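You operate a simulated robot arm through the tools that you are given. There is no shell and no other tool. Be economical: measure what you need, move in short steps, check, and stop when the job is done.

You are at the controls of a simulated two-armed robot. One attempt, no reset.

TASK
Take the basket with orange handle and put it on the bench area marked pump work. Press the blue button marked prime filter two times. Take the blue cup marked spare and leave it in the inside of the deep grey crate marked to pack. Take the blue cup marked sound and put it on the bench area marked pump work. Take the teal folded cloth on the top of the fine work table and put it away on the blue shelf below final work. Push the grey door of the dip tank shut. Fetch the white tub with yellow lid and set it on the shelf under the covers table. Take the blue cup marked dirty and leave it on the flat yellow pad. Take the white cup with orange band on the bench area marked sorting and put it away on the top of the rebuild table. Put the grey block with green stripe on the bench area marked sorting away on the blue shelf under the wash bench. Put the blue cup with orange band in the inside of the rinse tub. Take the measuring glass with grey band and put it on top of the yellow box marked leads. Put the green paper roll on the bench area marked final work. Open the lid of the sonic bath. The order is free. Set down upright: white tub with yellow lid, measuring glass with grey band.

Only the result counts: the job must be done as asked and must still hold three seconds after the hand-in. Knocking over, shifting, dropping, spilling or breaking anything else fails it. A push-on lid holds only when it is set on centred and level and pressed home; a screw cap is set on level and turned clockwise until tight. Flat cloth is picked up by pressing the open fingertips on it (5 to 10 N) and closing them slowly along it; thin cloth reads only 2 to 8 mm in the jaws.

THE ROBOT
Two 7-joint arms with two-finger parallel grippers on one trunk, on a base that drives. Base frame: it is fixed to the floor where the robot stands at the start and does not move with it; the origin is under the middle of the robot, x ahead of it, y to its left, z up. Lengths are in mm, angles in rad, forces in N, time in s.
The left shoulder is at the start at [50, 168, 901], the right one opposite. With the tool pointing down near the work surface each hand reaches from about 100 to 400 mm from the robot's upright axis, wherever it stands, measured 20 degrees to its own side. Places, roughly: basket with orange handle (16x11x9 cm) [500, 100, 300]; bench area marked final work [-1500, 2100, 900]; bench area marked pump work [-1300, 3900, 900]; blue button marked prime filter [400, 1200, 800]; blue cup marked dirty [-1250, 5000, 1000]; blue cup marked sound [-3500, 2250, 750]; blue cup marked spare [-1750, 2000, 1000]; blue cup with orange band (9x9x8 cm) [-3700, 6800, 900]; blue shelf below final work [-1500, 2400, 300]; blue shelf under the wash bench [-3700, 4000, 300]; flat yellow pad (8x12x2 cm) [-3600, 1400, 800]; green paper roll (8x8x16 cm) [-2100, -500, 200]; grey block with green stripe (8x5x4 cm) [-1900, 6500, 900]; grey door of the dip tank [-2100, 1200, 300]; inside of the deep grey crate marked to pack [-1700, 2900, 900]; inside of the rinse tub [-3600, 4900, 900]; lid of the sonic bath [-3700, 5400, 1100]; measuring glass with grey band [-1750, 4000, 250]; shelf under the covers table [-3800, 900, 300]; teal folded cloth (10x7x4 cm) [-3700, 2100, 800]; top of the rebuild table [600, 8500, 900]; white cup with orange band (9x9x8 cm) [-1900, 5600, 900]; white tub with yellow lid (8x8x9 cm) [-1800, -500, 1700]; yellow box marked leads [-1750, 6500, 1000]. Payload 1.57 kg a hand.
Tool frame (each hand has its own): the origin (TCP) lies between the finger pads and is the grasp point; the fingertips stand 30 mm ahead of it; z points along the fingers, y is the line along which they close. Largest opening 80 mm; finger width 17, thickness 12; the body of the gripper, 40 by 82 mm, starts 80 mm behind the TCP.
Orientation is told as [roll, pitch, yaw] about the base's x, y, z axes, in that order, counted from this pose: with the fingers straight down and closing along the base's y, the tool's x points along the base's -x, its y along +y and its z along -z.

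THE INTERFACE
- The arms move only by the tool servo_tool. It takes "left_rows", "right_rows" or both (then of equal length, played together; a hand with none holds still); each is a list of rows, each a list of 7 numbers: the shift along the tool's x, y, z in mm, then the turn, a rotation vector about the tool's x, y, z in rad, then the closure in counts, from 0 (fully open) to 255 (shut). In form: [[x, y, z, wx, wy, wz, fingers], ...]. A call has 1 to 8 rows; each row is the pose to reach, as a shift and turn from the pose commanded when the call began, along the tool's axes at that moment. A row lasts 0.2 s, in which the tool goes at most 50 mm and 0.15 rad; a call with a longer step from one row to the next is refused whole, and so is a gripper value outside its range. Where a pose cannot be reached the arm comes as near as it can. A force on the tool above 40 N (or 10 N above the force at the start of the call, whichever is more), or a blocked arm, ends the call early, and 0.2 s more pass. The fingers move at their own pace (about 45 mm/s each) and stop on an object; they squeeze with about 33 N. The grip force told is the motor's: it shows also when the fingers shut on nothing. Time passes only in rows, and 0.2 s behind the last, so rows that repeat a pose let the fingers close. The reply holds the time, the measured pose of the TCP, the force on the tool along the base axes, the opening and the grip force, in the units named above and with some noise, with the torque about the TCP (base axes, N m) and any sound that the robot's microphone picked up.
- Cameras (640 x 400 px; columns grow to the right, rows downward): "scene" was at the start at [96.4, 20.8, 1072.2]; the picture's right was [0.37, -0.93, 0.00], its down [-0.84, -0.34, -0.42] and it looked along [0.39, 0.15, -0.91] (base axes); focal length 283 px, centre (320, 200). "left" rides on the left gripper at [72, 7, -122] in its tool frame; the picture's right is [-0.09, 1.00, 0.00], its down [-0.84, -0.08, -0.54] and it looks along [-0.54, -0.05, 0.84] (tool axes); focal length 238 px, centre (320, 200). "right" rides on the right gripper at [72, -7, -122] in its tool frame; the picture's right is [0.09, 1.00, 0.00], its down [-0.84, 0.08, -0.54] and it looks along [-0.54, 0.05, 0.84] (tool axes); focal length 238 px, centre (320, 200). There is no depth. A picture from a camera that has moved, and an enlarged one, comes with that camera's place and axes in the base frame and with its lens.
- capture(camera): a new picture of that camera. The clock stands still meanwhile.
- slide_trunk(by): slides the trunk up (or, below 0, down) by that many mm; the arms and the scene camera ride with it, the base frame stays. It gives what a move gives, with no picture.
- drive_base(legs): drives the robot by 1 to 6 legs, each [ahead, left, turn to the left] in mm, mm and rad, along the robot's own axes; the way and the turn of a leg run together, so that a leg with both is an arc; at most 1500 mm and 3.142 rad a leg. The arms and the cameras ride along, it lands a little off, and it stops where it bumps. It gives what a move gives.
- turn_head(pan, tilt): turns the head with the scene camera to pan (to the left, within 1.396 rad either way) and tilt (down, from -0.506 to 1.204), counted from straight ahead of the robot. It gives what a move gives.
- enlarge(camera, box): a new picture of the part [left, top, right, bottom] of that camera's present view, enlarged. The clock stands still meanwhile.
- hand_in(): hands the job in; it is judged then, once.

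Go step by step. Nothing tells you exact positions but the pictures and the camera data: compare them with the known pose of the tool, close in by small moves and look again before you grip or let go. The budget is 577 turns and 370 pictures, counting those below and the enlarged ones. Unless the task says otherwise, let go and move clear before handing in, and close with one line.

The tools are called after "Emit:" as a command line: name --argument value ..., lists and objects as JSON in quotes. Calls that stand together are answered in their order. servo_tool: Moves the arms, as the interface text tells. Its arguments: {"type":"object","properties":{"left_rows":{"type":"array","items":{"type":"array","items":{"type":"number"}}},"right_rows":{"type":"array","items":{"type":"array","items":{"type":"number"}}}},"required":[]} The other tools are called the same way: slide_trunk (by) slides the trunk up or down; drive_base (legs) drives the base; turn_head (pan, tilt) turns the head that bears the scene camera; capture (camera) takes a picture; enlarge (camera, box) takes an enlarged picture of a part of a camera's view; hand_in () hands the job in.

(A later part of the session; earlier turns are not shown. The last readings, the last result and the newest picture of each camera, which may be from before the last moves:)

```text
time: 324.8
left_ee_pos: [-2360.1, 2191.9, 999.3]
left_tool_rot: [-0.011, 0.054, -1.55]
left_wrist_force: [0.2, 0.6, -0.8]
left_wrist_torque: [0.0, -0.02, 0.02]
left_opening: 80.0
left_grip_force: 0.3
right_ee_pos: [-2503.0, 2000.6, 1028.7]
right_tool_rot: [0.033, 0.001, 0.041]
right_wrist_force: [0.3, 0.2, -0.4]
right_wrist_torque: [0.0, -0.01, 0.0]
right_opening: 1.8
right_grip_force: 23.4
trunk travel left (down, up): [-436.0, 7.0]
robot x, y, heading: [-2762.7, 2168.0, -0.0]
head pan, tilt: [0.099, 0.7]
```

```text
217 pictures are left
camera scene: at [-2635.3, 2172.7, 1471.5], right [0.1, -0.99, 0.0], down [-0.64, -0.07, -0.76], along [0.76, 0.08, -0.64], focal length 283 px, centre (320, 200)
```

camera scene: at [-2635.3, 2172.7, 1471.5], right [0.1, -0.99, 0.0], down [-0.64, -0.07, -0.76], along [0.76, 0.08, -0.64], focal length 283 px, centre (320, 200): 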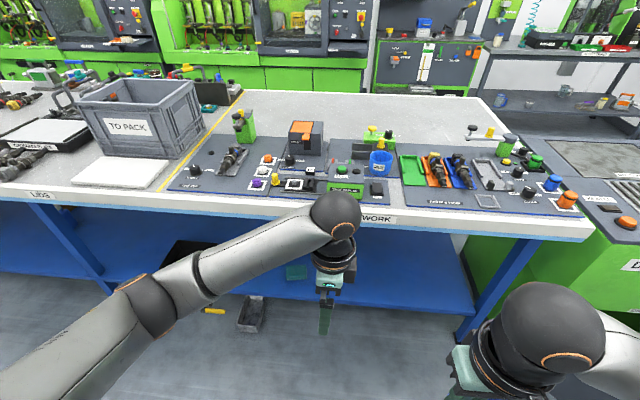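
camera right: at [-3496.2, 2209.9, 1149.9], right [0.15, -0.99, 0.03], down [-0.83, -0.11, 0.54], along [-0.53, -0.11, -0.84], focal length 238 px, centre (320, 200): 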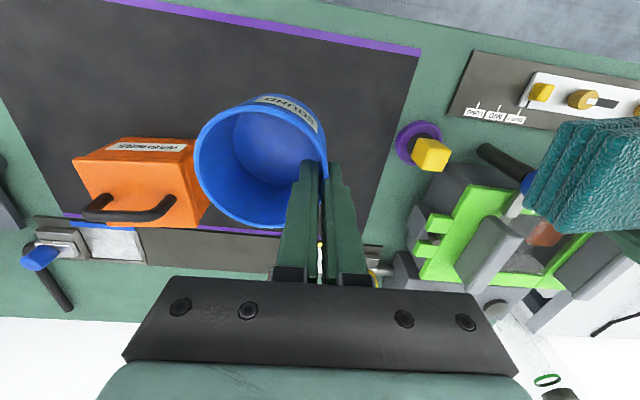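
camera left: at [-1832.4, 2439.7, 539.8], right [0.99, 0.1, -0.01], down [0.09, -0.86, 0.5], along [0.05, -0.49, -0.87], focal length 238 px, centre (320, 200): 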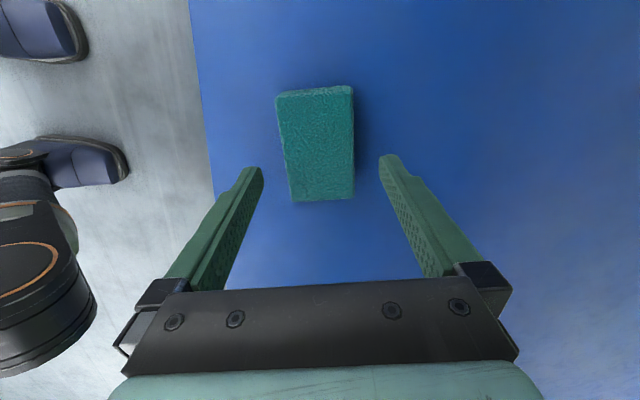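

SPARE's rim is about [-1785, 2057, 982]. Shift right, raise and approach for a closer look.

Emit:
servo_tool --left_rows '[[0, 0, -35, 0, 0, 0, 0], [0, 0, -65, 0, 0, 0, 0]]'

Emit:
drive_base --legs '[[0, -190, 0], [450, 0, 0]]'

Emit:
capture --camera "left"

Emit:
capture --camera "scene"

```text
time: 325.4
left_ee_pos: [-2360.0, 2188.2, 1064.7]
left_tool_rot: [-0.012, 0.054, -1.552]
left_wrist_force: [-0.2, 0.4, -0.6]
left_wrist_torque: [-0.01, -0.01, 0.02]
left_opening: 80.0
left_grip_force: 0.1
right_ee_pos: [-2502.2, 2000.9, 1028.3]
right_tool_rot: [0.033, 0.002, 0.043]
right_wrist_force: [-0.3, 0.1, -0.5]
right_wrist_torque: [0.01, -0.01, -0.01]
right_opening: 1.8
right_grip_force: 23.5
trunk travel left (down, up): [-436.0, 7.0]
robot x, y, heading: [-2761.4, 2164.4, 0.003]
head pan, tilt: [0.099, 0.7]
```

```text
time: 329.3
left_ee_pos: [-1912.9, 2001.2, 1064.9]
left_tool_rot: [-0.01, 0.055, -1.548]
left_wrist_force: [0.5, -0.2, 0.3]
left_wrist_torque: [0.02, 0.01, 0.01]
left_opening: 80.4
left_grip_force: 0.0
right_ee_pos: [-2056.0, 1815.2, 1028.5]
right_tool_rot: [0.032, 0.002, 0.043]
right_wrist_force: [-0.1, 0.4, -1.1]
right_wrist_torque: [0.0, 0.02, 0.03]
right_opening: 1.5
right_grip_force: 23.8
trunk travel left (down, up): [-436.0, 7.0]
robot x, y, heading: [-2311.1, 1976.9, 0.007]
head pan, tilt: [0.099, 0.7]
```

```text
216 pictures are left
camera left: at [-1904.5, 2065.8, 1189.2], right [1.0, -0.07, -0.02], down [-0.05, -0.87, 0.5], along [-0.05, -0.5, -0.87], focal length 238 px, centre (320, 200)
```

left: 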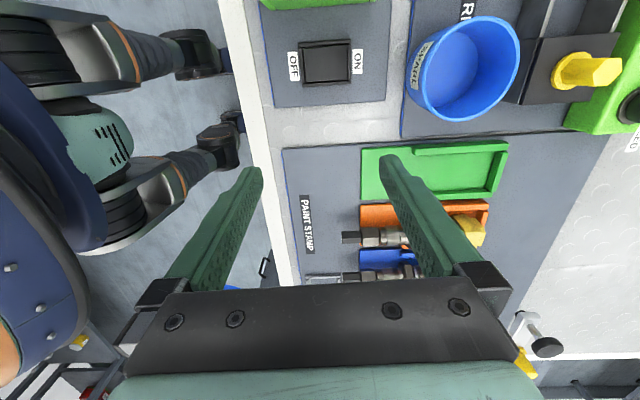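

```text
215 pictures are left
camera scene: at [-2188.3, 1985.6, 1471.5], right [0.11, -0.99, 0.0], down [-0.64, -0.07, -0.76], along [0.76, 0.08, -0.64], focal length 283 px, centre (320, 200)
```

scene: 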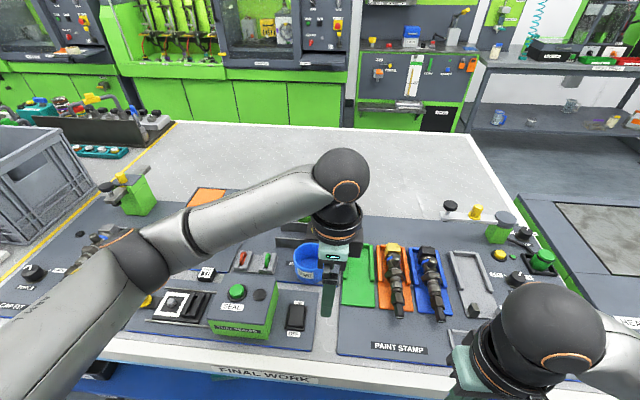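

Emit:
servo_tool --left_rows '[[18, 25, 0, 0, 0, 0, 60], [36, 50, 0, 0, 0, 0, 110], [54, 70, 10, 0, 0, 0, 110]]'

Emit:
capture --camera "left"

```text
time: 330.1
left_ee_pos: [-1843.3, 2059.0, 1056.0]
left_tool_rot: [-0.01, 0.054, -1.548]
left_wrist_force: [1.2, -0.5, 0.5]
left_wrist_torque: [0.02, -0.02, 0.01]
left_opening: 45.7
left_grip_force: 0.1
right_ee_pos: [-2056.5, 1815.5, 1028.5]
right_tool_rot: [0.033, 0.002, 0.044]
right_wrist_force: [-0.3, -0.1, 0.2]
right_wrist_torque: [0.01, 0.02, -0.01]
right_opening: 1.8
right_grip_force: 23.4
trunk travel left (down, up): [-436.0, 7.0]
robot x, y, heading: [-2312.9, 1975.4, 0.004]
head pan, tilt: [0.099, 0.7]
```

```text
214 pictures are left
camera left: at [-1835.9, 2122.8, 1180.9], right [1.0, -0.07, -0.01], down [-0.05, -0.87, 0.5], along [-0.05, -0.5, -0.87], focal length 238 px, centre (320, 200)
```

left: 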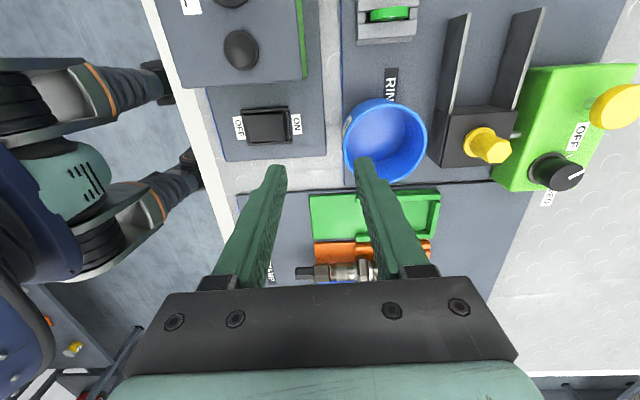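

Emit:
servo_tool --left_rows '[[-5, 12, 30, 0, 0, 0, 110], [-10, 24, 65, 0, 0, 0, 110], [-13, 24, 90, 0, 0, 0, 110]]'

Emit:
capture --camera "left"

```text
time: 330.9
left_ee_pos: [-1820.8, 2049.8, 964.6]
left_tool_rot: [-0.011, 0.054, -1.548]
left_wrist_force: [0.1, 0.2, 0.1]
left_wrist_torque: [-0.03, -0.01, 0.01]
left_opening: 45.4
left_grip_force: 0.0
right_ee_pos: [-2056.6, 1814.2, 1028.3]
right_tool_rot: [0.033, 0.003, 0.045]
right_wrist_force: [0.2, 0.4, -1.2]
right_wrist_torque: [-0.02, 0.0, -0.03]
right_opening: 1.6
right_grip_force: 23.9
trunk travel left (down, up): [-436.0, 7.0]
robot x, y, heading: [-2315.0, 1977.6, 0.005]
head pan, tilt: [0.099, 0.7]
```

```text
213 pictures are left
camera left: at [-1813.2, 2114.6, 1090.4], right [1.0, -0.07, -0.01], down [-0.05, -0.87, 0.5], along [-0.05, -0.5, -0.87], focal length 238 px, centre (320, 200)
```

left: 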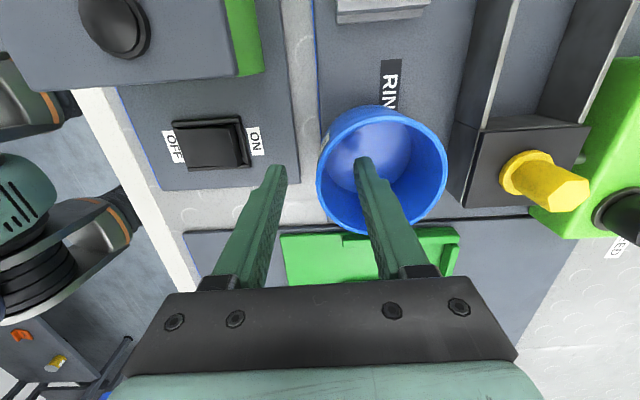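

Aligned with the front wall; descend and pinch.

Emit:
servo_tool --left_rows '[[-1, 0, 15, 0, 0, 0, 110], [-1, 0, 27, 0, 0, 0, 110], [-1, 0, 27, 0, 0, 0, 180], [-1, 0, 27, 0, 0, 0, 255], [-1, 0, 27, 0, 0, 0, 255], [-1, 0, 27, 0, 0, 0, 255]]'

Emit:
capture --camera "left"

```text
time: 332.3
left_ee_pos: [-1822.3, 2050.6, 941.6]
left_tool_rot: [-0.008, 0.052, -1.548]
left_wrist_force: [-5.7, 2.4, 20.7]
left_wrist_torque: [-0.17, -1.06, 0.19]
left_opening: 4.0
left_grip_force: 24.6
right_ee_pos: [-2058.3, 1815.7, 1028.7]
right_tool_rot: [0.034, 0.0, 0.043]
right_wrist_force: [0.4, 0.5, -0.3]
right_wrist_torque: [0.02, 0.01, -0.01]
right_opening: 1.9
right_grip_force: 23.7
trunk travel left (down, up): [-436.0, 7.0]
robot x, y, heading: [-2311.9, 1975.6, 0.011]
head pan, tilt: [0.099, 0.7]
```

```text
212 pictures are left
camera left: at [-1815.1, 2114.5, 1066.0], right [1.0, -0.07, -0.01], down [-0.05, -0.87, 0.5], along [-0.04, -0.5, -0.87], focal length 238 px, centre (320, 200)
```

left: 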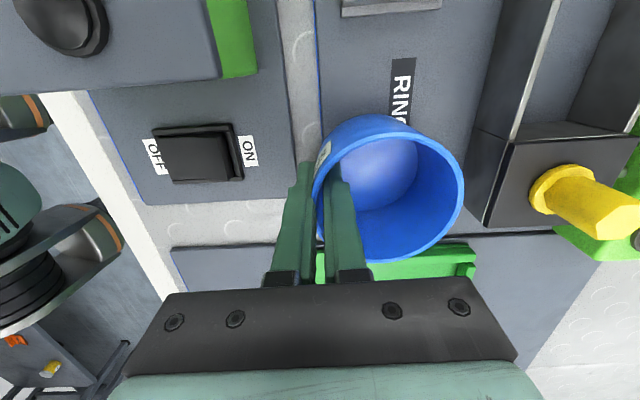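

Emit:
servo_tool --left_rows '[[0, 0, -20, 0, 0, 0, 255], [0, 0, -60, 0, 0, 0, 255], [0, 0, -100, 0, 0, 0, 255], [0, 0, -135, 0, 0, 0, 255]]'

Emit:
capture --camera "left"

Emit:
drive_base --legs '[[-200, 0, 0], [0, 800, 0]]'

Emit:
turn_head --pan 0.1 --tilt 0.7

Emit:
capture --camera "scene"

```text
time: 333.3
left_ee_pos: [-1821.6, 2044.0, 1073.6]
left_tool_rot: [-0.011, 0.052, -1.548]
left_wrist_force: [-0.2, 0.3, -0.7]
left_wrist_torque: [-0.04, -0.01, 0.0]
left_opening: 2.3
left_grip_force: 23.5
right_ee_pos: [-2056.1, 1814.2, 1028.2]
right_tool_rot: [0.032, 0.002, 0.044]
right_wrist_force: [-0.3, 0.0, -0.8]
right_wrist_torque: [0.02, 0.01, 0.0]
right_opening: 1.8
right_grip_force: 23.8
trunk travel left (down, up): [-436.0, 7.0]
robot x, y, heading: [-2313.5, 1980.0, 0.006]
head pan, tilt: [0.099, 0.7]
```

```text
211 pictures are left
camera left: at [-1812.2, 2107.9, 1197.9], right [1.0, -0.07, -0.02], down [-0.05, -0.87, 0.5], along [-0.05, -0.49, -0.87], focal length 238 px, centre (320, 200)
```

left: 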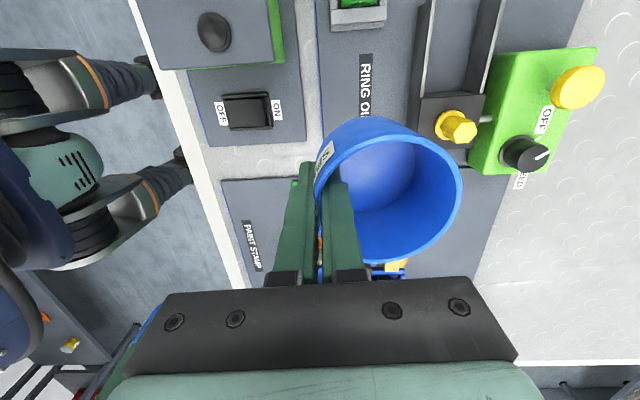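

```text
time: 338.8
left_ee_pos: [-2030.6, 2842.5, 1073.5]
left_tool_rot: [-0.011, 0.053, -1.536]
left_wrist_force: [-0.3, -0.2, -0.5]
left_wrist_torque: [-0.05, 0.01, 0.01]
left_opening: 2.0
left_grip_force: 23.6
right_ee_pos: [-2264.1, 2611.5, 1027.9]
right_tool_rot: [0.034, 0.002, 0.055]
right_wrist_force: [-0.9, -0.2, -1.0]
right_wrist_torque: [0.0, -0.01, 0.0]
right_opening: 1.8
right_grip_force: 23.6
trunk travel left (down, up): [-436.0, 7.0]
robot x, y, heading: [-2524.7, 2771.7, 0.021]
head pan, tilt: [0.099, 0.7]
```

```text
time: 339.4
left_ee_pos: [-2030.4, 2841.8, 1073.7]
left_tool_rot: [-0.01, 0.053, -1.536]
left_wrist_force: [0.3, -1.3, -0.1]
left_wrist_torque: [0.0, 0.04, -0.01]
left_opening: 2.1
left_grip_force: 23.6
right_ee_pos: [-2263.9, 2610.2, 1027.6]
right_tool_rot: [0.033, 0.003, 0.056]
right_wrist_force: [0.8, -0.2, 0.0]
right_wrist_torque: [0.04, 0.01, 0.03]
right_opening: 1.7
right_grip_force: 23.8
trunk travel left (down, up): [-436.0, 7.0]
robot x, y, heading: [-2526.5, 2772.3, 0.018]
head pan, tilt: [0.099, 0.7]
```

```text
210 pictures are left
camera scene: at [-2398.4, 2779.9, 1471.6], right [0.12, -0.99, 0.0], down [-0.64, -0.08, -0.76], along [0.76, 0.09, -0.64], focal length 283 px, centre (320, 200)
```

scene: 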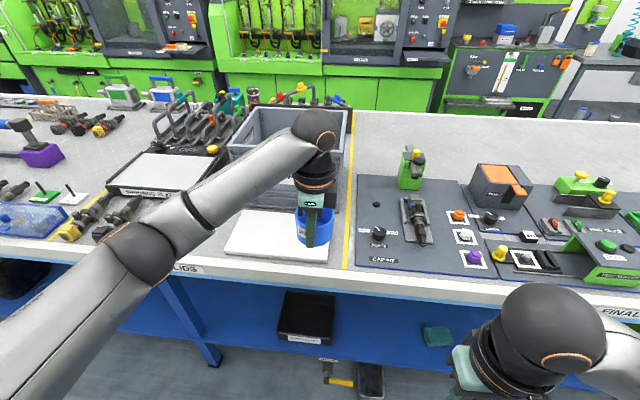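

Emit:
enlarge --camera "scene" --box '[180, 90, 380, 270]'

Emit:
capture --camera "left"

```text
2.22 times, centred on (280, 180) of scene
camera zoom: at [-2398.4, 2779.9, 1471.6], right [0.12, -0.99, 0.0], down [-0.64, -0.08, -0.76], along [0.76, 0.09, -0.64], focal length 629 px, centre (409, 244)
```

zoom: 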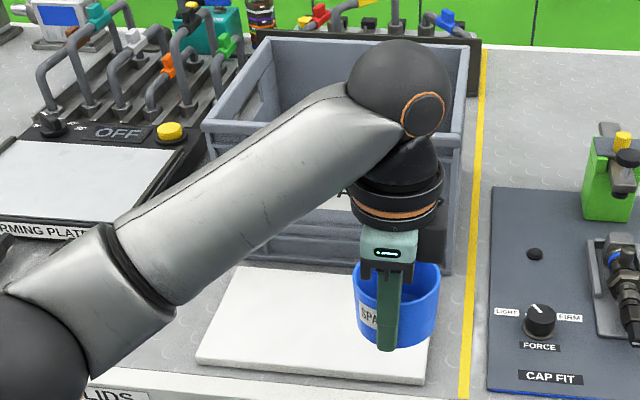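

```text
208 pictures are left
camera left: at [-2023.0, 2906.5, 1197.7], right [1.0, -0.06, -0.02], down [-0.04, -0.87, 0.5], along [-0.04, -0.5, -0.87], focal length 238 px, centre (320, 200)
```

left: 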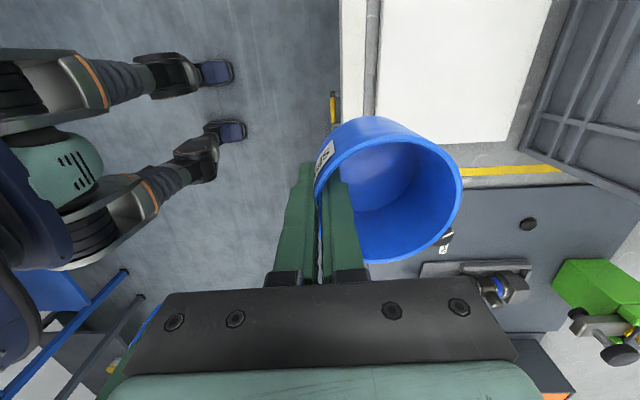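

The crate's rim is at z ≈ 1095, spanning x -1750…-1490, y 2800…3108. Try raising the cup high enough to clear it.

Emit:
servo_tool --left_rows '[[0, 0, -30, 0, 0, 0, 255], [0, 0, -60, 0, 0, 0, 255], [0, 0, -90, 0, 0, 0, 255], [0, 0, -120, 0, 0, 0, 255]]'

Emit:
slide_trunk --by 7

Emit:
capture --camera "left"

```text
time: 340.4
left_ee_pos: [-2029.4, 2835.9, 1193.3]
left_tool_rot: [-0.011, 0.055, -1.536]
left_wrist_force: [-0.5, -0.1, -0.4]
left_wrist_torque: [0.03, 0.01, 0.0]
left_opening: 1.8
left_grip_force: 23.4
right_ee_pos: [-2263.8, 2610.2, 1028.0]
right_tool_rot: [0.034, 0.002, 0.056]
right_wrist_force: [-0.9, -0.1, 0.0]
right_wrist_torque: [0.0, 0.02, 0.03]
right_opening: 1.8
right_grip_force: 23.7
trunk travel left (down, up): [-436.0, 7.0]
robot x, y, heading: [-2522.6, 2767.4, 0.019]
head pan, tilt: [0.099, 0.7]
```

```text
time: 340.9
left_ee_pos: [-2029.2, 2835.8, 1199.6]
left_tool_rot: [-0.012, 0.053, -1.538]
left_wrist_force: [0.2, -0.1, -0.4]
left_wrist_torque: [-0.01, 0.02, 0.01]
left_opening: 2.2
left_grip_force: 23.2
right_ee_pos: [-2263.1, 2611.7, 1034.3]
right_tool_rot: [0.033, 0.002, 0.056]
right_wrist_force: [-0.2, -0.3, -1.1]
right_wrist_torque: [0.0, -0.02, 0.0]
right_opening: 1.6
right_grip_force: 23.4
trunk travel left (down, up): [-443.0, 0.0]
robot x, y, heading: [-2522.1, 2771.1, 0.027]
head pan, tilt: [0.099, 0.7]
```

```text
207 pictures are left
camera left: at [-2021.2, 2899.8, 1324.4], right [1.0, -0.06, -0.02], down [-0.04, -0.87, 0.5], along [-0.04, -0.5, -0.87], focal length 238 px, centre (320, 200)
```

left: 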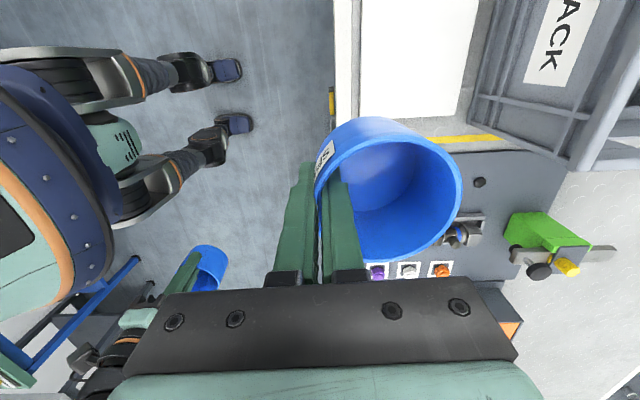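

Emit:
drive_base --legs '[[0, 115, 0], [280, 0, 0]]'

Emit:
capture --camera "left"

Emit:
turn_head --pan 0.2 --tilt 0.6

Emit:
capture --camera "scene"

```text
time: 343.6
left_ee_pos: [-1781.7, 2955.7, 1200.9]
left_tool_rot: [-0.008, 0.052, -1.535]
left_wrist_force: [0.3, 0.4, -0.2]
left_wrist_torque: [-0.04, -0.02, 0.01]
left_opening: 2.0
left_grip_force: 23.8
right_ee_pos: [-2016.3, 2731.3, 1035.4]
right_tool_rot: [0.032, 0.0, 0.055]
right_wrist_force: [-0.3, 0.9, -0.2]
right_wrist_torque: [0.01, -0.06, 0.02]
right_opening: 1.7
right_grip_force: 23.7
trunk travel left (down, up): [-443.0, 0.0]
robot x, y, heading: [-2275.0, 2890.9, 0.015]
head pan, tilt: [0.099, 0.7]
stopped in leg 2: the robot was blocked; the commanded pose is now the measured one
```

```text
206 pictures are left
camera left: at [-1774.9, 3020.4, 1325.4], right [1.0, -0.06, -0.01], down [-0.04, -0.87, 0.5], along [-0.04, -0.5, -0.87], focal length 238 px, centre (320, 200)
```

left: 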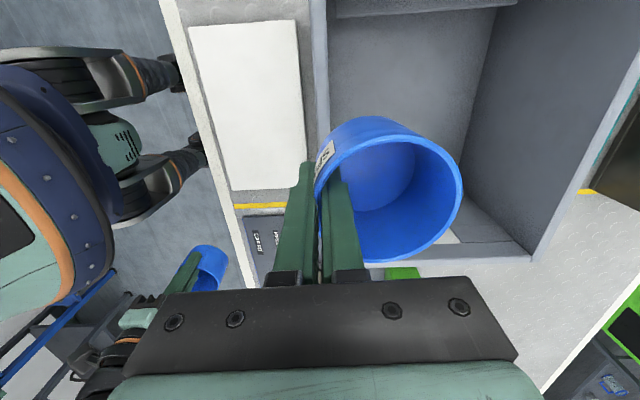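

```text
time: 344.3
left_ee_pos: [-1779.8, 2955.6, 1199.9]
left_tool_rot: [-0.01, 0.053, -1.536]
left_wrist_force: [-0.2, 1.0, -0.3]
left_wrist_torque: [0.04, 0.04, -0.03]
left_opening: 1.9
left_grip_force: 23.5
right_ee_pos: [-2014.8, 2731.3, 1034.7]
right_tool_rot: [0.033, 0.001, 0.054]
right_wrist_force: [0.1, -0.7, -1.1]
right_wrist_torque: [0.0, 0.02, 0.0]
right_opening: 1.8
right_grip_force: 23.1
trunk travel left (down, up): [-443.0, 0.0]
robot x, y, heading: [-2272.4, 2891.9, 0.019]
head pan, tilt: [0.201, 0.6]
```

```text
205 pictures are left
camera scene: at [-2148.1, 2909.6, 1487.0], right [0.22, -0.98, 0.0], down [-0.55, -0.12, -0.82], along [0.81, 0.18, -0.57], focal length 283 px, centre (320, 200)
```

scene: 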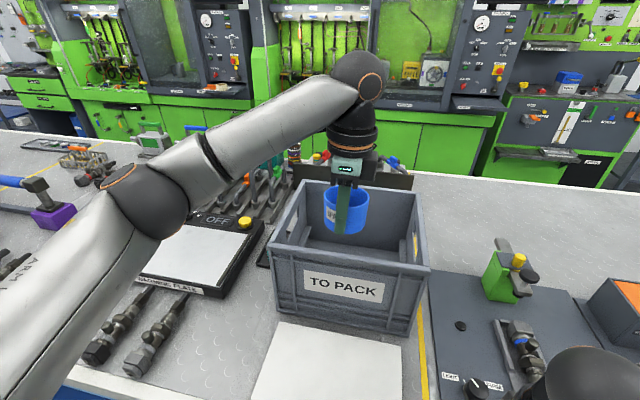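

The cup is over the crate opening. Ease off the contact and look down at what the base touched.

Emit:
drive_base --legs '[[-10, 0, 0]]'

Emit:
turn_head --pan -0.3 --tilt 1.2

Emit:
capture --camera "scene"

```text
time: 345.0
left_ee_pos: [-1791.1, 2956.2, 1200.0]
left_tool_rot: [-0.011, 0.053, -1.536]
left_wrist_force: [-0.9, 0.2, -0.7]
left_wrist_torque: [-0.01, -0.01, 0.0]
left_opening: 2.0
left_grip_force: 23.8
right_ee_pos: [-2026.7, 2730.4, 1034.3]
right_tool_rot: [0.031, 0.002, 0.054]
right_wrist_force: [-0.2, 0.3, -1.1]
right_wrist_torque: [0.03, -0.02, 0.01]
right_opening: 1.7
right_grip_force: 23.9
trunk travel left (down, up): [-443.0, 0.0]
robot x, y, heading: [-2284.2, 2891.2, 0.014]
head pan, tilt: [0.201, 0.6]
```

```text
time: 346.0
left_ee_pos: [-1790.4, 2955.8, 1201.2]
left_tool_rot: [-0.011, 0.052, -1.536]
left_wrist_force: [-0.7, -0.1, -0.6]
left_wrist_torque: [0.01, 0.01, -0.01]
left_opening: 1.9
left_grip_force: 23.3
right_ee_pos: [-2025.4, 2731.1, 1035.3]
right_tool_rot: [0.033, 0.002, 0.054]
right_wrist_force: [-0.4, 0.4, -0.9]
right_wrist_torque: [0.05, -0.04, -0.01]
right_opening: 2.0
right_grip_force: 23.4
trunk travel left (down, up): [-443.0, 0.0]
robot x, y, heading: [-2285.9, 2889.2, 0.017]
head pan, tilt: [-0.3, 1.201]
```

```text
204 pictures are left
camera scene: at [-2190.5, 2874.8, 1442.5], right [-0.28, -0.96, 0.0], down [-0.89, 0.26, -0.36], along [0.35, -0.1, -0.93], focal length 283 px, centre (320, 200)
```

scene: 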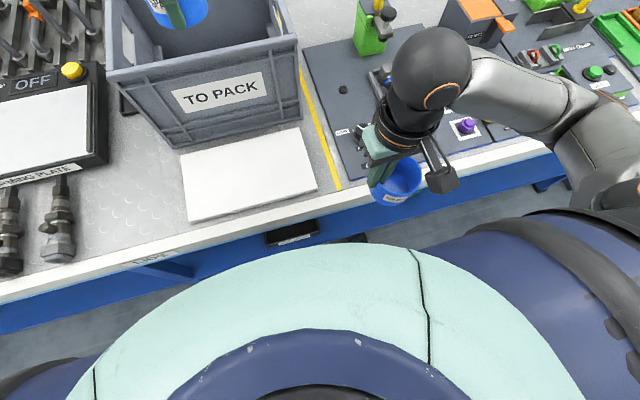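

Emit:
servo_tool --left_rows '[[0, 35, 0, 0, 0, 0, 255], [0, 70, 0, 0, 0, 0, 255], [0, 100, 0, 0, 0, 0, 255]]'

Emit:
turn_head --pan 0.2 --tilt 0.7

Emit:
capture --camera "left"

Emit:
capture --camera "scene"

```text
time: 346.8
left_ee_pos: [-1703.5, 2959.8, 1198.5]
left_tool_rot: [-0.008, 0.055, -1.539]
left_wrist_force: [-0.5, 0.4, -0.4]
left_wrist_torque: [-0.02, 0.02, 0.01]
left_opening: 2.3
left_grip_force: 23.6
left hand out of reach, approached as far as the arm can: row 3
right_ee_pos: [-2025.2, 2731.2, 1035.0]
right_tool_rot: [0.033, 0.001, 0.053]
right_wrist_force: [-0.3, 0.2, -0.5]
right_wrist_torque: [0.01, 0.03, -0.01]
right_opening: 1.7
right_grip_force: 23.8
trunk travel left (down, up): [-443.0, 0.0]
robot x, y, heading: [-2286.3, 2884.8, 0.018]
head pan, tilt: [-0.3, 1.201]
```

```text
time: 347.7
left_ee_pos: [-1703.5, 2960.2, 1199.4]
left_tool_rot: [-0.009, 0.054, -1.535]
left_wrist_force: [-0.4, -0.2, -0.1]
left_wrist_torque: [0.0, 0.02, 0.0]
left_opening: 1.8
left_grip_force: 23.3
right_ee_pos: [-2023.8, 2732.1, 1035.4]
right_tool_rot: [0.033, 0.002, 0.054]
right_wrist_force: [0.0, -0.2, -0.9]
right_wrist_torque: [-0.01, -0.04, -0.01]
right_opening: 1.7
right_grip_force: 23.8
trunk travel left (down, up): [-443.0, 0.0]
robot x, y, heading: [-2286.2, 2890.5, 0.015]
head pan, tilt: [0.201, 0.7]
```

```text
203 pictures are left
camera left: at [-1696.5, 3024.6, 1323.7], right [1.0, -0.06, -0.01], down [-0.04, -0.87, 0.5], along [-0.04, -0.5, -0.87], focal length 238 px, centre (320, 200)
```

left: 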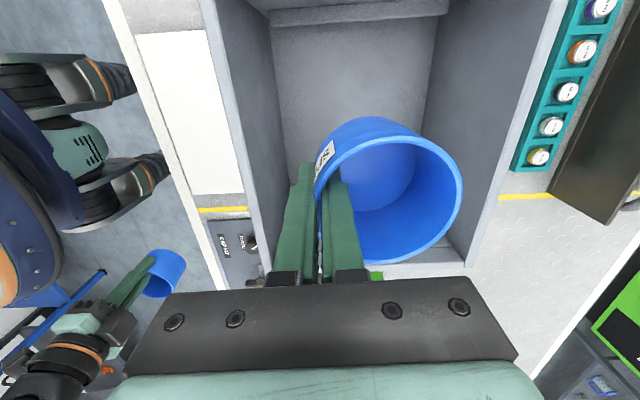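

```text
202 pictures are left
camera scene: at [-2161.2, 2908.7, 1478.3], right [0.22, -0.98, 0.0], down [-0.63, -0.14, -0.76], along [0.75, 0.16, -0.64], focal length 283 px, centre (320, 200)
```

scene: 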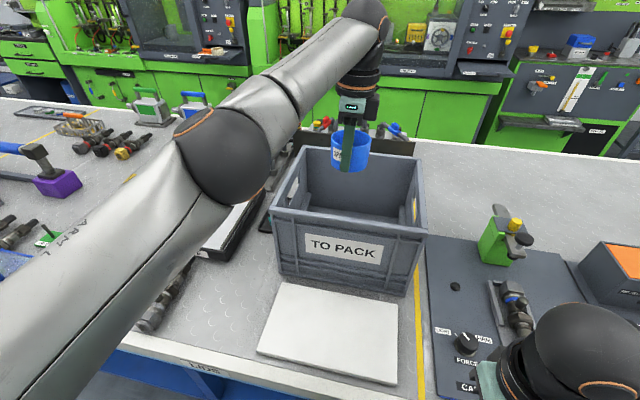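

Emit:
servo_tool --left_rows '[[0, 0, 45, 0, 0, 0, 255], [0, 5, 90, 0, 0, 0, 255], [-3, 10, 135, 0, 0, 0, 255], [-5, 15, 180, 0, 0, 0, 255], [-8, 15, 205, 0, 0, 0, 255]]'

Emit:
capture --camera "left"

Emit:
capture --camera "scene"

```text
time: 348.9
left_ee_pos: [-1690.7, 2963.1, 993.1]
left_tool_rot: [-0.012, 0.052, -1.538]
left_wrist_force: [0.0, 0.5, 0.5]
left_wrist_torque: [0.02, -0.01, -0.02]
left_opening: 2.4
left_grip_force: 23.1
right_ee_pos: [-2024.6, 2731.3, 1034.7]
right_tool_rot: [0.032, 0.0, 0.054]
right_wrist_force: [-0.4, 0.0, -0.9]
right_wrist_torque: [-0.02, 0.0, 0.01]
right_opening: 1.6
right_grip_force: 23.5
trunk travel left (down, up): [-443.0, 0.0]
robot x, y, heading: [-2282.9, 2894.2, 0.017]
head pan, tilt: [0.201, 0.7]
```

```text
201 pictures are left
camera left: at [-1683.2, 3027.9, 1117.3], right [1.0, -0.06, -0.01], down [-0.04, -0.87, 0.5], along [-0.04, -0.5, -0.87], focal length 238 px, centre (320, 200)
```

left: 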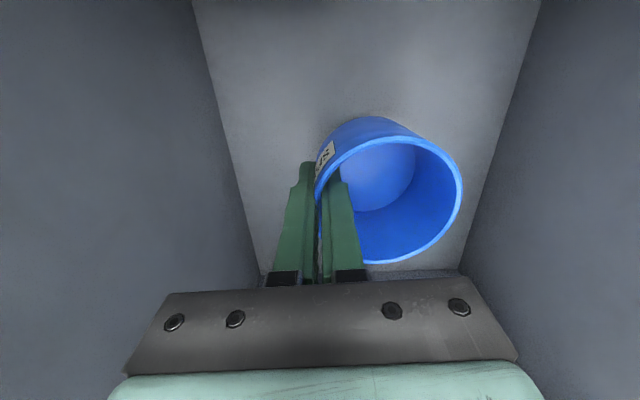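

```text
200 pictures are left
camera scene: at [-2161.2, 2908.6, 1478.4], right [0.22, -0.98, 0.0], down [-0.63, -0.14, -0.76], along [0.75, 0.17, -0.64], focal length 283 px, centre (320, 200)
```

scene: 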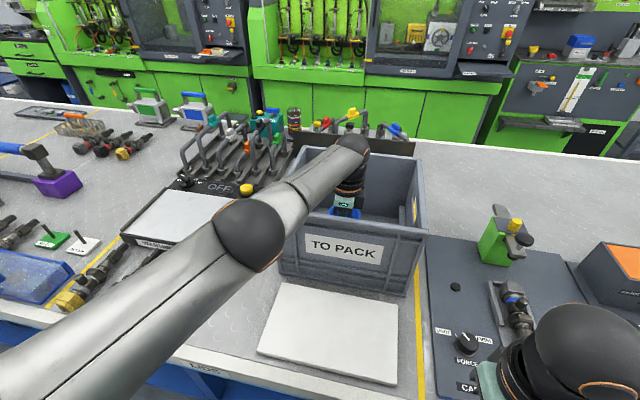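

Emit:
servo_tool --left_rows '[[0, 0, 20, 0, 0, 0, 255], [0, 0, 28, 0, 0, 0, 255], [0, 0, 33, 0, 0, 0, 255], [0, 0, 37, 0, 0, 0, 255], [0, 0, 40, 0, 0, 0, 255], [0, 0, 43, 0, 0, 0, 255], [0, 0, 46, 0, 0, 0, 255]]'

```text
time: 350.5
left_ee_pos: [-1696.9, 2968.6, 948.3]
left_tool_rot: [-0.008, 0.052, -1.534]
left_wrist_force: [-0.3, -0.1, 2.7]
left_wrist_torque: [0.01, -0.18, 0.02]
left_opening: 2.0
left_grip_force: 23.4
left hand out of reach, approached as far as the arm can: row 2, 3, 4, 5, 6, 7
right_ee_pos: [-2025.2, 2730.5, 1034.8]
right_tool_rot: [0.034, 0.002, 0.055]
right_wrist_force: [-1.1, -0.5, -1.5]
right_wrist_torque: [0.02, 0.01, 0.0]
right_opening: 1.7
right_grip_force: 23.5
trunk travel left (down, up): [-443.0, 0.0]
robot x, y, heading: [-2285.1, 2894.4, 0.024]
head pan, tilt: [0.201, 0.7]
```

Emit:
slide_trunk --by -2

Emit:
servo_tool --left_rows '[[0, 0, 0, 0, 0, 0, 220], [0, 0, 0, 0, 0, 0, 180], [0, 0, 0, 0, 0, 0, 140], [0, 0, -20, 0, 0, 0, 130], [0, 0, -60, 0, 0, 0, 130], [0, 0, -105, 0, 0, 0, 130], [0, 0, -150, 0, 0, 0, 130]]'

Emit:
capture --camera "left"

```text
time: 351.1
left_ee_pos: [-1697.8, 2969.4, 948.1]
left_tool_rot: [-0.005, 0.053, -1.536]
left_wrist_force: [-1.4, 0.7, 11.4]
left_wrist_torque: [-0.08, -0.62, 0.08]
left_opening: 2.0
left_grip_force: 24.0
right_ee_pos: [-2025.3, 2731.0, 1033.7]
right_tool_rot: [0.033, 0.001, 0.054]
right_wrist_force: [-0.2, 0.4, 1.2]
right_wrist_torque: [0.01, -0.03, 0.02]
right_opening: 1.8
right_grip_force: 23.9
trunk travel left (down, up): [-441.0, 2.0]
robot x, y, heading: [-2282.5, 2891.8, 0.017]
head pan, tilt: [0.201, 0.7]
```

```text
time: 352.6
left_ee_pos: [-1697.5, 2960.1, 1095.1]
left_tool_rot: [-0.01, 0.053, -1.536]
left_wrist_force: [-0.1, 0.9, -0.7]
left_wrist_torque: [0.0, -0.02, -0.01]
left_opening: 39.2
left_grip_force: 0.1
right_ee_pos: [-2026.0, 2729.6, 1033.6]
right_tool_rot: [0.035, 0.001, 0.054]
right_wrist_force: [-0.3, 0.3, 0.0]
right_wrist_torque: [0.01, -0.01, 0.02]
right_opening: 1.5
right_grip_force: 23.4
trunk travel left (down, up): [-441.0, 2.0]
robot x, y, heading: [-2286.4, 2892.0, 0.016]
head pan, tilt: [0.201, 0.7]
```

```text
199 pictures are left
camera left: at [-1688.7, 3023.9, 1220.5], right [1.0, -0.06, -0.01], down [-0.04, -0.87, 0.5], along [-0.04, -0.5, -0.87], focal length 238 px, centre (320, 200)
```

left: 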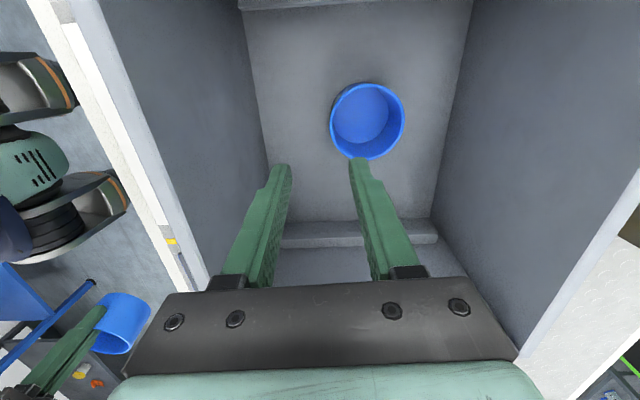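

SPARE stands in the crate. Raise out, back away and head to the dip tank door.

Emit:
servo_tool --left_rows '[[0, 0, -40, 0, 0, 0, 130], [0, 0, -85, 0, 0, 0, 130], [0, 0, -110, 0, 0, 0, 130], [0, -45, -110, 0, 0, 0, 60], [0, -90, -100, 0, 0, 0, 0], [0, -130, -80, 0, 0, 0, 0]]'

Emit:
drive_base --legs '[[-450, 0, 0], [0, -1500, 0]]'

Emit:
turn_head --pan 0 --tilt 0.8

Emit:
capture --camera "scene"

```text
time: 354.1
left_ee_pos: [-1823.4, 2952.4, 1175.9]
left_tool_rot: [-0.011, 0.055, -1.534]
left_wrist_force: [-0.1, -0.2, 0.4]
left_wrist_torque: [0.02, 0.0, 0.02]
left_opening: 79.8
left_grip_force: 0.1
left hand out of reach, approached as far as the arm can: row 2, 3
right_ee_pos: [-2025.8, 2731.4, 1031.6]
right_tool_rot: [0.032, 0.001, 0.055]
right_wrist_force: [0.2, -0.1, -0.8]
right_wrist_torque: [0.01, 0.0, -0.01]
right_opening: 1.9
right_grip_force: 23.0
trunk travel left (down, up): [-441.0, 2.0]
robot x, y, heading: [-2285.5, 2888.5, 0.019]
head pan, tilt: [0.201, 0.7]
```

```text
time: 363.9
left_ee_pos: [-2249.2, 1427.4, 1176.5]
left_tool_rot: [-0.012, 0.053, -1.537]
left_wrist_force: [-1.2, -0.3, 0.6]
left_wrist_torque: [0.0, -0.04, 0.01]
left_opening: 80.0
left_grip_force: 0.1
right_ee_pos: [-2450.7, 1207.1, 1033.3]
right_tool_rot: [0.034, 0.001, 0.055]
right_wrist_force: [-0.6, 0.1, -1.7]
right_wrist_torque: [0.03, -0.07, 0.01]
right_opening: 1.6
right_grip_force: 23.7
trunk travel left (down, up): [-441.0, 2.0]
robot x, y, heading: [-2710.9, 1368.2, 0.011]
head pan, tilt: [0.201, 0.7]
```

```text
time: 364.6
left_ee_pos: [-2249.4, 1427.4, 1176.7]
left_tool_rot: [-0.011, 0.05, -1.538]
left_wrist_force: [-0.9, -0.3, 0.5]
left_wrist_torque: [0.04, 0.0, -0.03]
left_opening: 79.8
left_grip_force: 0.1
right_ee_pos: [-2450.3, 1207.7, 1033.5]
right_tool_rot: [0.033, 0.001, 0.055]
right_wrist_force: [-0.4, 0.2, -1.6]
right_wrist_torque: [0.03, 0.0, -0.01]
right_opening: 1.6
right_grip_force: 23.3
trunk travel left (down, up): [-441.0, 2.0]
robot x, y, heading: [-2709.7, 1372.3, 0.017]
head pan, tilt: [0.0, 0.799]
```

```text
198 pictures are left
camera scene: at [-2589.3, 1368.1, 1468.2], right [0.02, -1.0, 0.0], down [-0.72, -0.01, -0.7], along [0.7, 0.01, -0.72], focal length 283 px, centre (320, 200)
```

scene: 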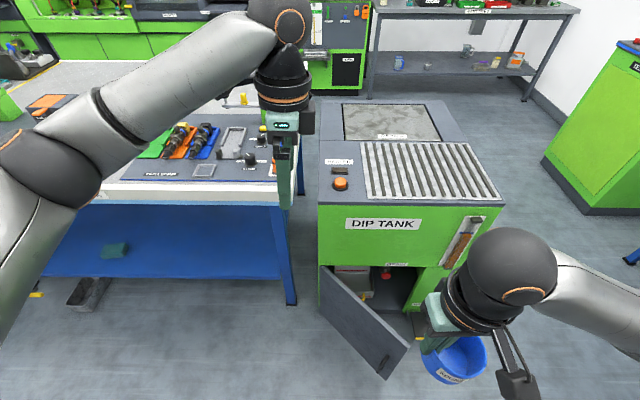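

The grey door is hinged at [-2037, 1376], standing open ~45° with its free edge near [-2302, 1110], z 140–550. I'll lower the left hand with closed, forward-tilted fingers and push near the free edge.

Emit:
servo_tool --left_rows '[[0, -40, 20, 0, 0, 0, 255], [0, -85, 40, 0, 0, 0, 255], [0, -120, 70, 0, 0, 0, 255]]'

Emit:
drive_base --legs '[[-60, 0, 0], [0, -300, 0]]'

Emit:
slide_trunk --by -320

Emit:
servo_tool --left_rows '[[0, 0, 45, 0, 0, 0, 255], [0, 0, 90, -0.1, 0, 0, 255], [0, 0, 135, -0.2, 0, 0, 255], [0, 0, 180, -0.3, 0, 0, 255], [0, 0, 225, -0.4, 0, 0, 255], [0, 0, 270, -0.5, 0, 0, 255], [0, 0, 315, -0.6, 0, 0, 255], [0, 0, 345, -0.7, 0, 0, 255]]'

Emit:
capture --camera "scene"

```text
time: 365.4
left_ee_pos: [-2370.1, 1427.3, 1108.8]
left_tool_rot: [-0.009, 0.053, -1.536]
left_wrist_force: [-0.1, -0.7, 0.9]
left_wrist_torque: [-0.02, 0.03, 0.03]
left_opening: 10.0
left_grip_force: 0.3
right_ee_pos: [-2452.6, 1207.2, 1032.2]
right_tool_rot: [0.034, 0.001, 0.053]
right_wrist_force: [-0.1, -0.3, -0.3]
right_wrist_torque: [0.02, 0.01, 0.0]
right_opening: 1.5
right_grip_force: 23.8
trunk travel left (down, up): [-441.0, 2.0]
robot x, y, heading: [-2708.1, 1368.4, 0.015]
head pan, tilt: [0.0, 0.799]
```

```text
time: 368.0
left_ee_pos: [-2425.9, 1129.4, 1109.7]
left_tool_rot: [-0.011, 0.054, -1.539]
left_wrist_force: [-0.1, -0.8, 0.1]
left_wrist_torque: [0.04, 0.04, 0.0]
left_opening: 0.0
left_grip_force: 21.1
right_ee_pos: [-2506.2, 909.7, 1033.5]
right_tool_rot: [0.033, 0.001, 0.052]
right_wrist_force: [1.1, -0.8, -0.3]
right_wrist_torque: [0.01, -0.02, 0.02]
right_opening: 1.9
right_grip_force: 23.3
trunk travel left (down, up): [-441.0, 2.0]
robot x, y, heading: [-2765.4, 1069.4, 0.014]
head pan, tilt: [0.0, 0.799]
```

```text
time: 371.2
left_ee_pos: [-2425.2, 1130.9, 788.3]
left_tool_rot: [-0.009, 0.051, -1.54]
left_wrist_force: [0.7, -0.5, 0.5]
left_wrist_torque: [-0.01, -0.02, 0.0]
left_opening: 0.2
left_grip_force: 20.9
right_ee_pos: [-2506.0, 909.6, 713.9]
right_tool_rot: [0.033, 0.003, 0.053]
right_wrist_force: [-0.3, -0.7, -1.1]
right_wrist_torque: [0.01, 0.0, -0.02]
right_opening: 1.4
right_grip_force: 23.5
trunk travel left (down, up): [-121.0, 322.0]
robot x, y, heading: [-2764.0, 1068.4, 0.009]
head pan, tilt: [0.0, 0.799]
```

```text
time: 373.0
left_ee_pos: [-2428.7, 1149.4, 444.8]
left_tool_rot: [0.69, 0.052, -1.541]
left_wrist_force: [0.3, -0.9, -0.4]
left_wrist_torque: [-0.01, 0.0, 0.0]
left_opening: 0.0
left_grip_force: 21.2
right_ee_pos: [-2507.9, 908.6, 712.8]
right_tool_rot: [0.032, 0.003, 0.052]
right_wrist_force: [0.4, 0.8, -0.3]
right_wrist_torque: [-0.01, -0.02, 0.0]
right_opening: 1.9
right_grip_force: 23.2
trunk travel left (down, up): [-121.0, 322.0]
robot x, y, heading: [-2765.4, 1070.1, 0.01]
head pan, tilt: [0.0, 0.799]
```

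```text
197 pictures are left
camera scene: at [-2644.5, 1070.8, 1148.2], right [0.01, -1.0, 0.0], down [-0.72, -0.01, -0.7], along [0.7, 0.01, -0.72], focal length 283 px, centre (320, 200)
```

scene: 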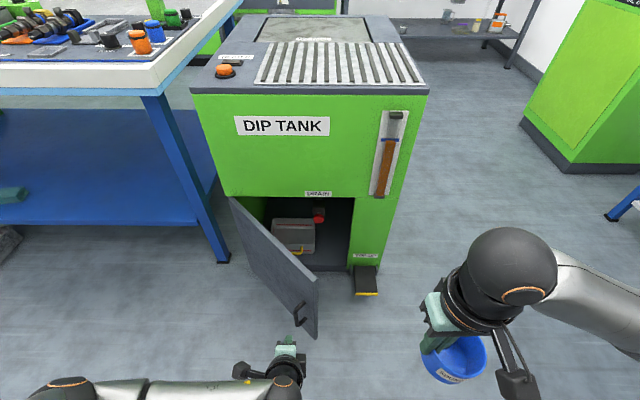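

Emit:
drive_base --legs '[[130, 0, 0]]'

Emit:
servo_tool --left_rows '[[-15, 30, 25, 0, 0, 0, 255], [-30, 60, 50, 0, 0, 0, 255], [-40, 90, 75, 0, 0, 0, 255], [-40, 120, 100, 0, 0, 0, 255], [-40, 145, 120, 0, 0, 0, 255]]'

Emit:
capture --camera "scene"

```text
time: 374.3
left_ee_pos: [-2299.1, 1149.3, 444.5]
left_tool_rot: [0.69, 0.052, -1.538]
left_wrist_force: [0.3, -0.1, -0.1]
left_wrist_torque: [0.01, 0.0, -0.01]
left_opening: 0.3
left_grip_force: 21.0
right_ee_pos: [-2377.2, 910.1, 715.0]
right_tool_rot: [0.033, 0.002, 0.049]
right_wrist_force: [-0.4, 0.5, 0.2]
right_wrist_torque: [-0.02, -0.01, 0.0]
right_opening: 1.8
right_grip_force: 22.8
trunk travel left (down, up): [-121.0, 322.0]
robot x, y, heading: [-2635.2, 1073.8, 0.01]
head pan, tilt: [0.0, 0.799]
```

```text
time: 375.5
left_ee_pos: [-2108.2, 1116.0, 441.6]
left_tool_rot: [0.689, 0.054, -1.54]
left_wrist_force: [-0.3, -0.4, 1.1]
left_wrist_torque: [0.01, -0.03, 0.0]
left_opening: 0.0
left_grip_force: 21.4
right_ee_pos: [-2377.3, 911.3, 712.3]
right_tool_rot: [0.033, 0.001, 0.052]
right_wrist_force: [-1.2, -0.2, -0.3]
right_wrist_torque: [-0.02, 0.01, -0.05]
right_opening: 1.8
right_grip_force: 23.6
trunk travel left (down, up): [-121.0, 322.0]
robot x, y, heading: [-2637.3, 1073.3, 0.013]
head pan, tilt: [0.0, 0.799]
```

```text
196 pictures are left
camera scene: at [-2515.1, 1072.4, 1148.2], right [0.01, -1.0, 0.0], down [-0.72, -0.01, -0.7], along [0.7, 0.01, -0.72], focal length 283 px, centre (320, 200)
```

scene: 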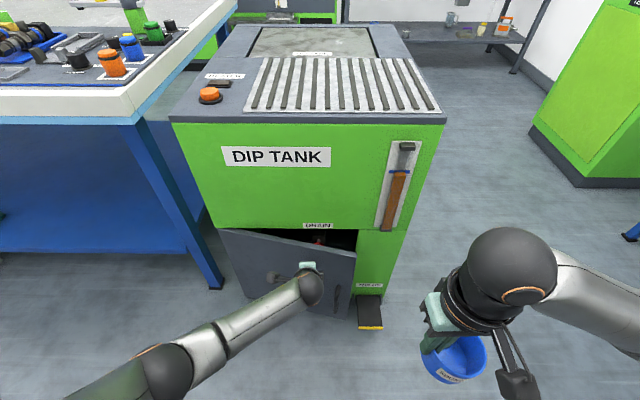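

Door is almost shut. Keep pushing gently until it stops.

Emit:
servo_tool --left_rows '[[0, 15, 13, 0, 0, 0, 255], [0, 28, 23, 0, 0, 0, 255], [0, 38, 32, 0, 0, 0, 255], [0, 46, 38, 0, 0, 0, 255], [0, 54, 45, 0, 0, 0, 255]]'

Emit:
capture --camera "scene"

```text
time: 376.7
left_ee_pos: [-2035.1, 1118.8, 444.1]
left_tool_rot: [0.697, 0.051, -1.539]
left_wrist_force: [0.2, -0.2, -0.7]
left_wrist_torque: [-0.03, 0.0, 0.04]
left_opening: 0.0
left_grip_force: 21.3
right_ee_pos: [-2376.8, 911.5, 713.1]
right_tool_rot: [0.035, 0.002, 0.051]
right_wrist_force: [0.7, -0.8, -0.5]
right_wrist_torque: [0.0, -0.02, 0.0]
right_opening: 1.7
right_grip_force: 23.7
trunk travel left (down, up): [-121.0, 322.0]
robot x, y, heading: [-2636.8, 1068.6, 0.01]
head pan, tilt: [0.0, 0.799]
```

```text
195 pictures are left
camera scene: at [-2515.1, 1071.7, 1148.1], right [0.01, -1.0, 0.0], down [-0.72, -0.01, -0.7], along [0.7, 0.01, -0.72], focal length 283 px, centre (320, 200)
```

scene: 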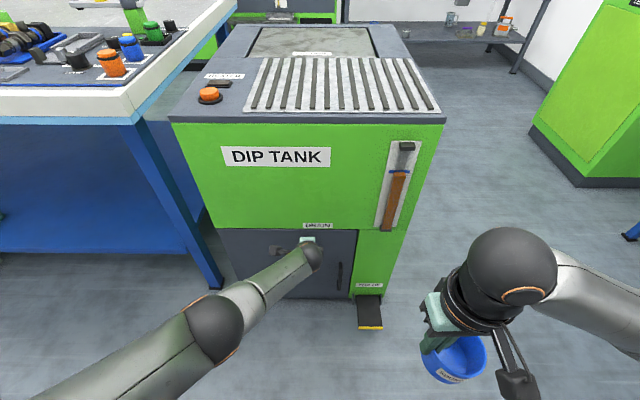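

Emit:
servo_tool --left_rows '[[0, 6, 5, 0, 0, 0, 255], [0, 12, 10, 0, 0, 0, 255], [0, 18, 15, 0, 0, 0, 255], [0, 23, 19, 0, 0, 0, 255]]'

Emit:
enlarge --camera "scene" --box '[200, 200, 420, 340]'

```text
time: 377.7
left_ee_pos: [-2032.1, 1122.7, 445.1]
left_tool_rot: [0.687, 0.051, -1.544]
left_wrist_force: [-4.5, -3.6, -3.0]
left_wrist_torque: [-0.12, 0.12, -0.15]
left_opening: 0.0
left_grip_force: 21.9
left hand out of reach, approached as far as the arm can: row 1, 2, 3, 4
right_ee_pos: [-2377.6, 912.2, 714.2]
right_tool_rot: [0.034, 0.002, 0.05]
right_wrist_force: [0.0, 0.3, -1.6]
right_wrist_torque: [0.01, 0.0, -0.02]
right_opening: 1.6
right_grip_force: 23.5
trunk travel left (down, up): [-121.0, 322.0]
robot x, y, heading: [-2634.4, 1072.4, 0.011]
head pan, tilt: [0.0, 0.799]
```

```text
2.86 times, centred on (310, 270) of scene
camera zoom: at [-2515.2, 1072.3, 1148.1], right [0.01, -1.0, 0.0], down [-0.72, -0.01, -0.7], along [0.7, 0.01, -0.72], focal length 809 px, centre (349, 0)
```

zoom: 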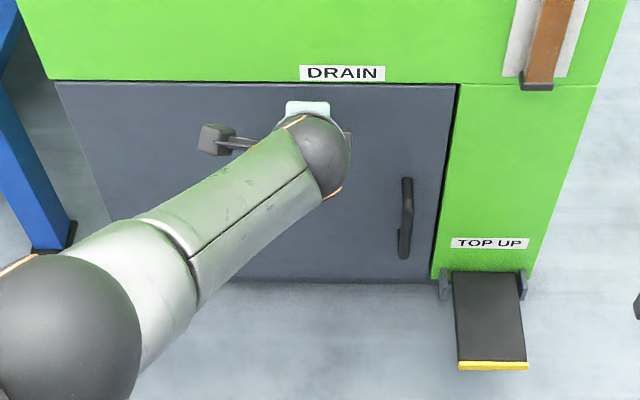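

Emit:
drive_base --legs '[[6, 0, 0]]'

Emit:
servo_tool --left_rows '[[0, -15, -13, 0, 0, 0, 255], [0, -45, -38, 0, 0, 0, 255], [0, -80, -66, 0, 0, 0, 255], [0, -115, -95, 0, 0, 0, 255], [0, -150, -124, 0, 0, 0, 255]]'

Emit:
enlarge --camera "scene" --box '[200, 200, 420, 340]'

```text
time: 378.5
left_ee_pos: [-2033.0, 1123.1, 443.1]
left_tool_rot: [0.681, 0.052, -1.539]
left_wrist_force: [-7.2, 1.3, 7.0]
left_wrist_torque: [-0.04, -0.04, 0.0]
left_opening: 0.2
left_grip_force: 20.9
right_ee_pos: [-2373.7, 910.9, 713.6]
right_tool_rot: [0.035, 0.0, 0.053]
right_wrist_force: [0.4, 0.1, -0.6]
right_wrist_torque: [0.0, 0.0, 0.04]
right_opening: 1.6
right_grip_force: 23.2
trunk travel left (down, up): [-121.0, 322.0]
robot x, y, heading: [-2631.6, 1075.9, 0.015]
head pan, tilt: [0.0, 0.799]
stopped in leg 1: the force on the tool passed its limit (the readings are from after the stop); the commanded pose is now the measured one
```

```text
time: 378.8
left_ee_pos: [-2031.9, 1118.9, 455.5]
left_tool_rot: [0.666, 0.042, -1.503]
left_wrist_force: [-16.9, -5.4, -9.5]
left_wrist_torque: [-0.02, 0.53, -0.22]
left_opening: 0.2
left_grip_force: 20.9
right_ee_pos: [-2373.6, 910.2, 712.1]
right_tool_rot: [0.034, 0.001, 0.052]
right_wrist_force: [-0.6, 0.0, -0.5]
right_wrist_torque: [0.02, 0.0, 0.02]
right_opening: 1.5
right_grip_force: 23.8
trunk travel left (down, up): [-121.0, 322.0]
robot x, y, heading: [-2633.3, 1071.5, 0.015]
head pan, tilt: [0.0, 0.799]
stopped in row 1 (left hand): the force on the tool passed its limit (the readings are from after the stop); the commanded pose is now the measured one
```

```text
2.86 times, centred on (310, 270) of scene
camera zoom: at [-2512.4, 1072.1, 1147.8], right [0.01, -1.0, 0.0], down [-0.72, -0.01, -0.7], along [0.7, 0.01, -0.72], focal length 809 px, centre (349, 0)
```

zoom: 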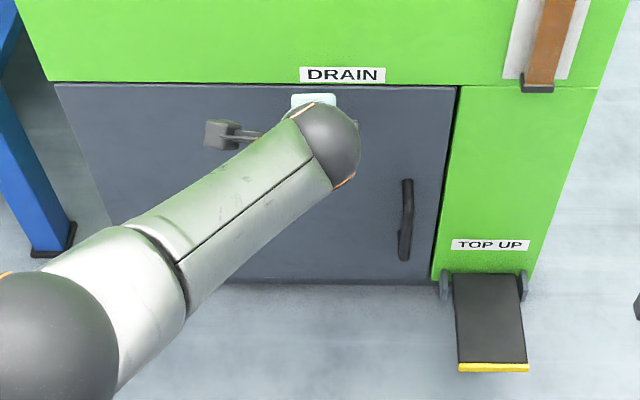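

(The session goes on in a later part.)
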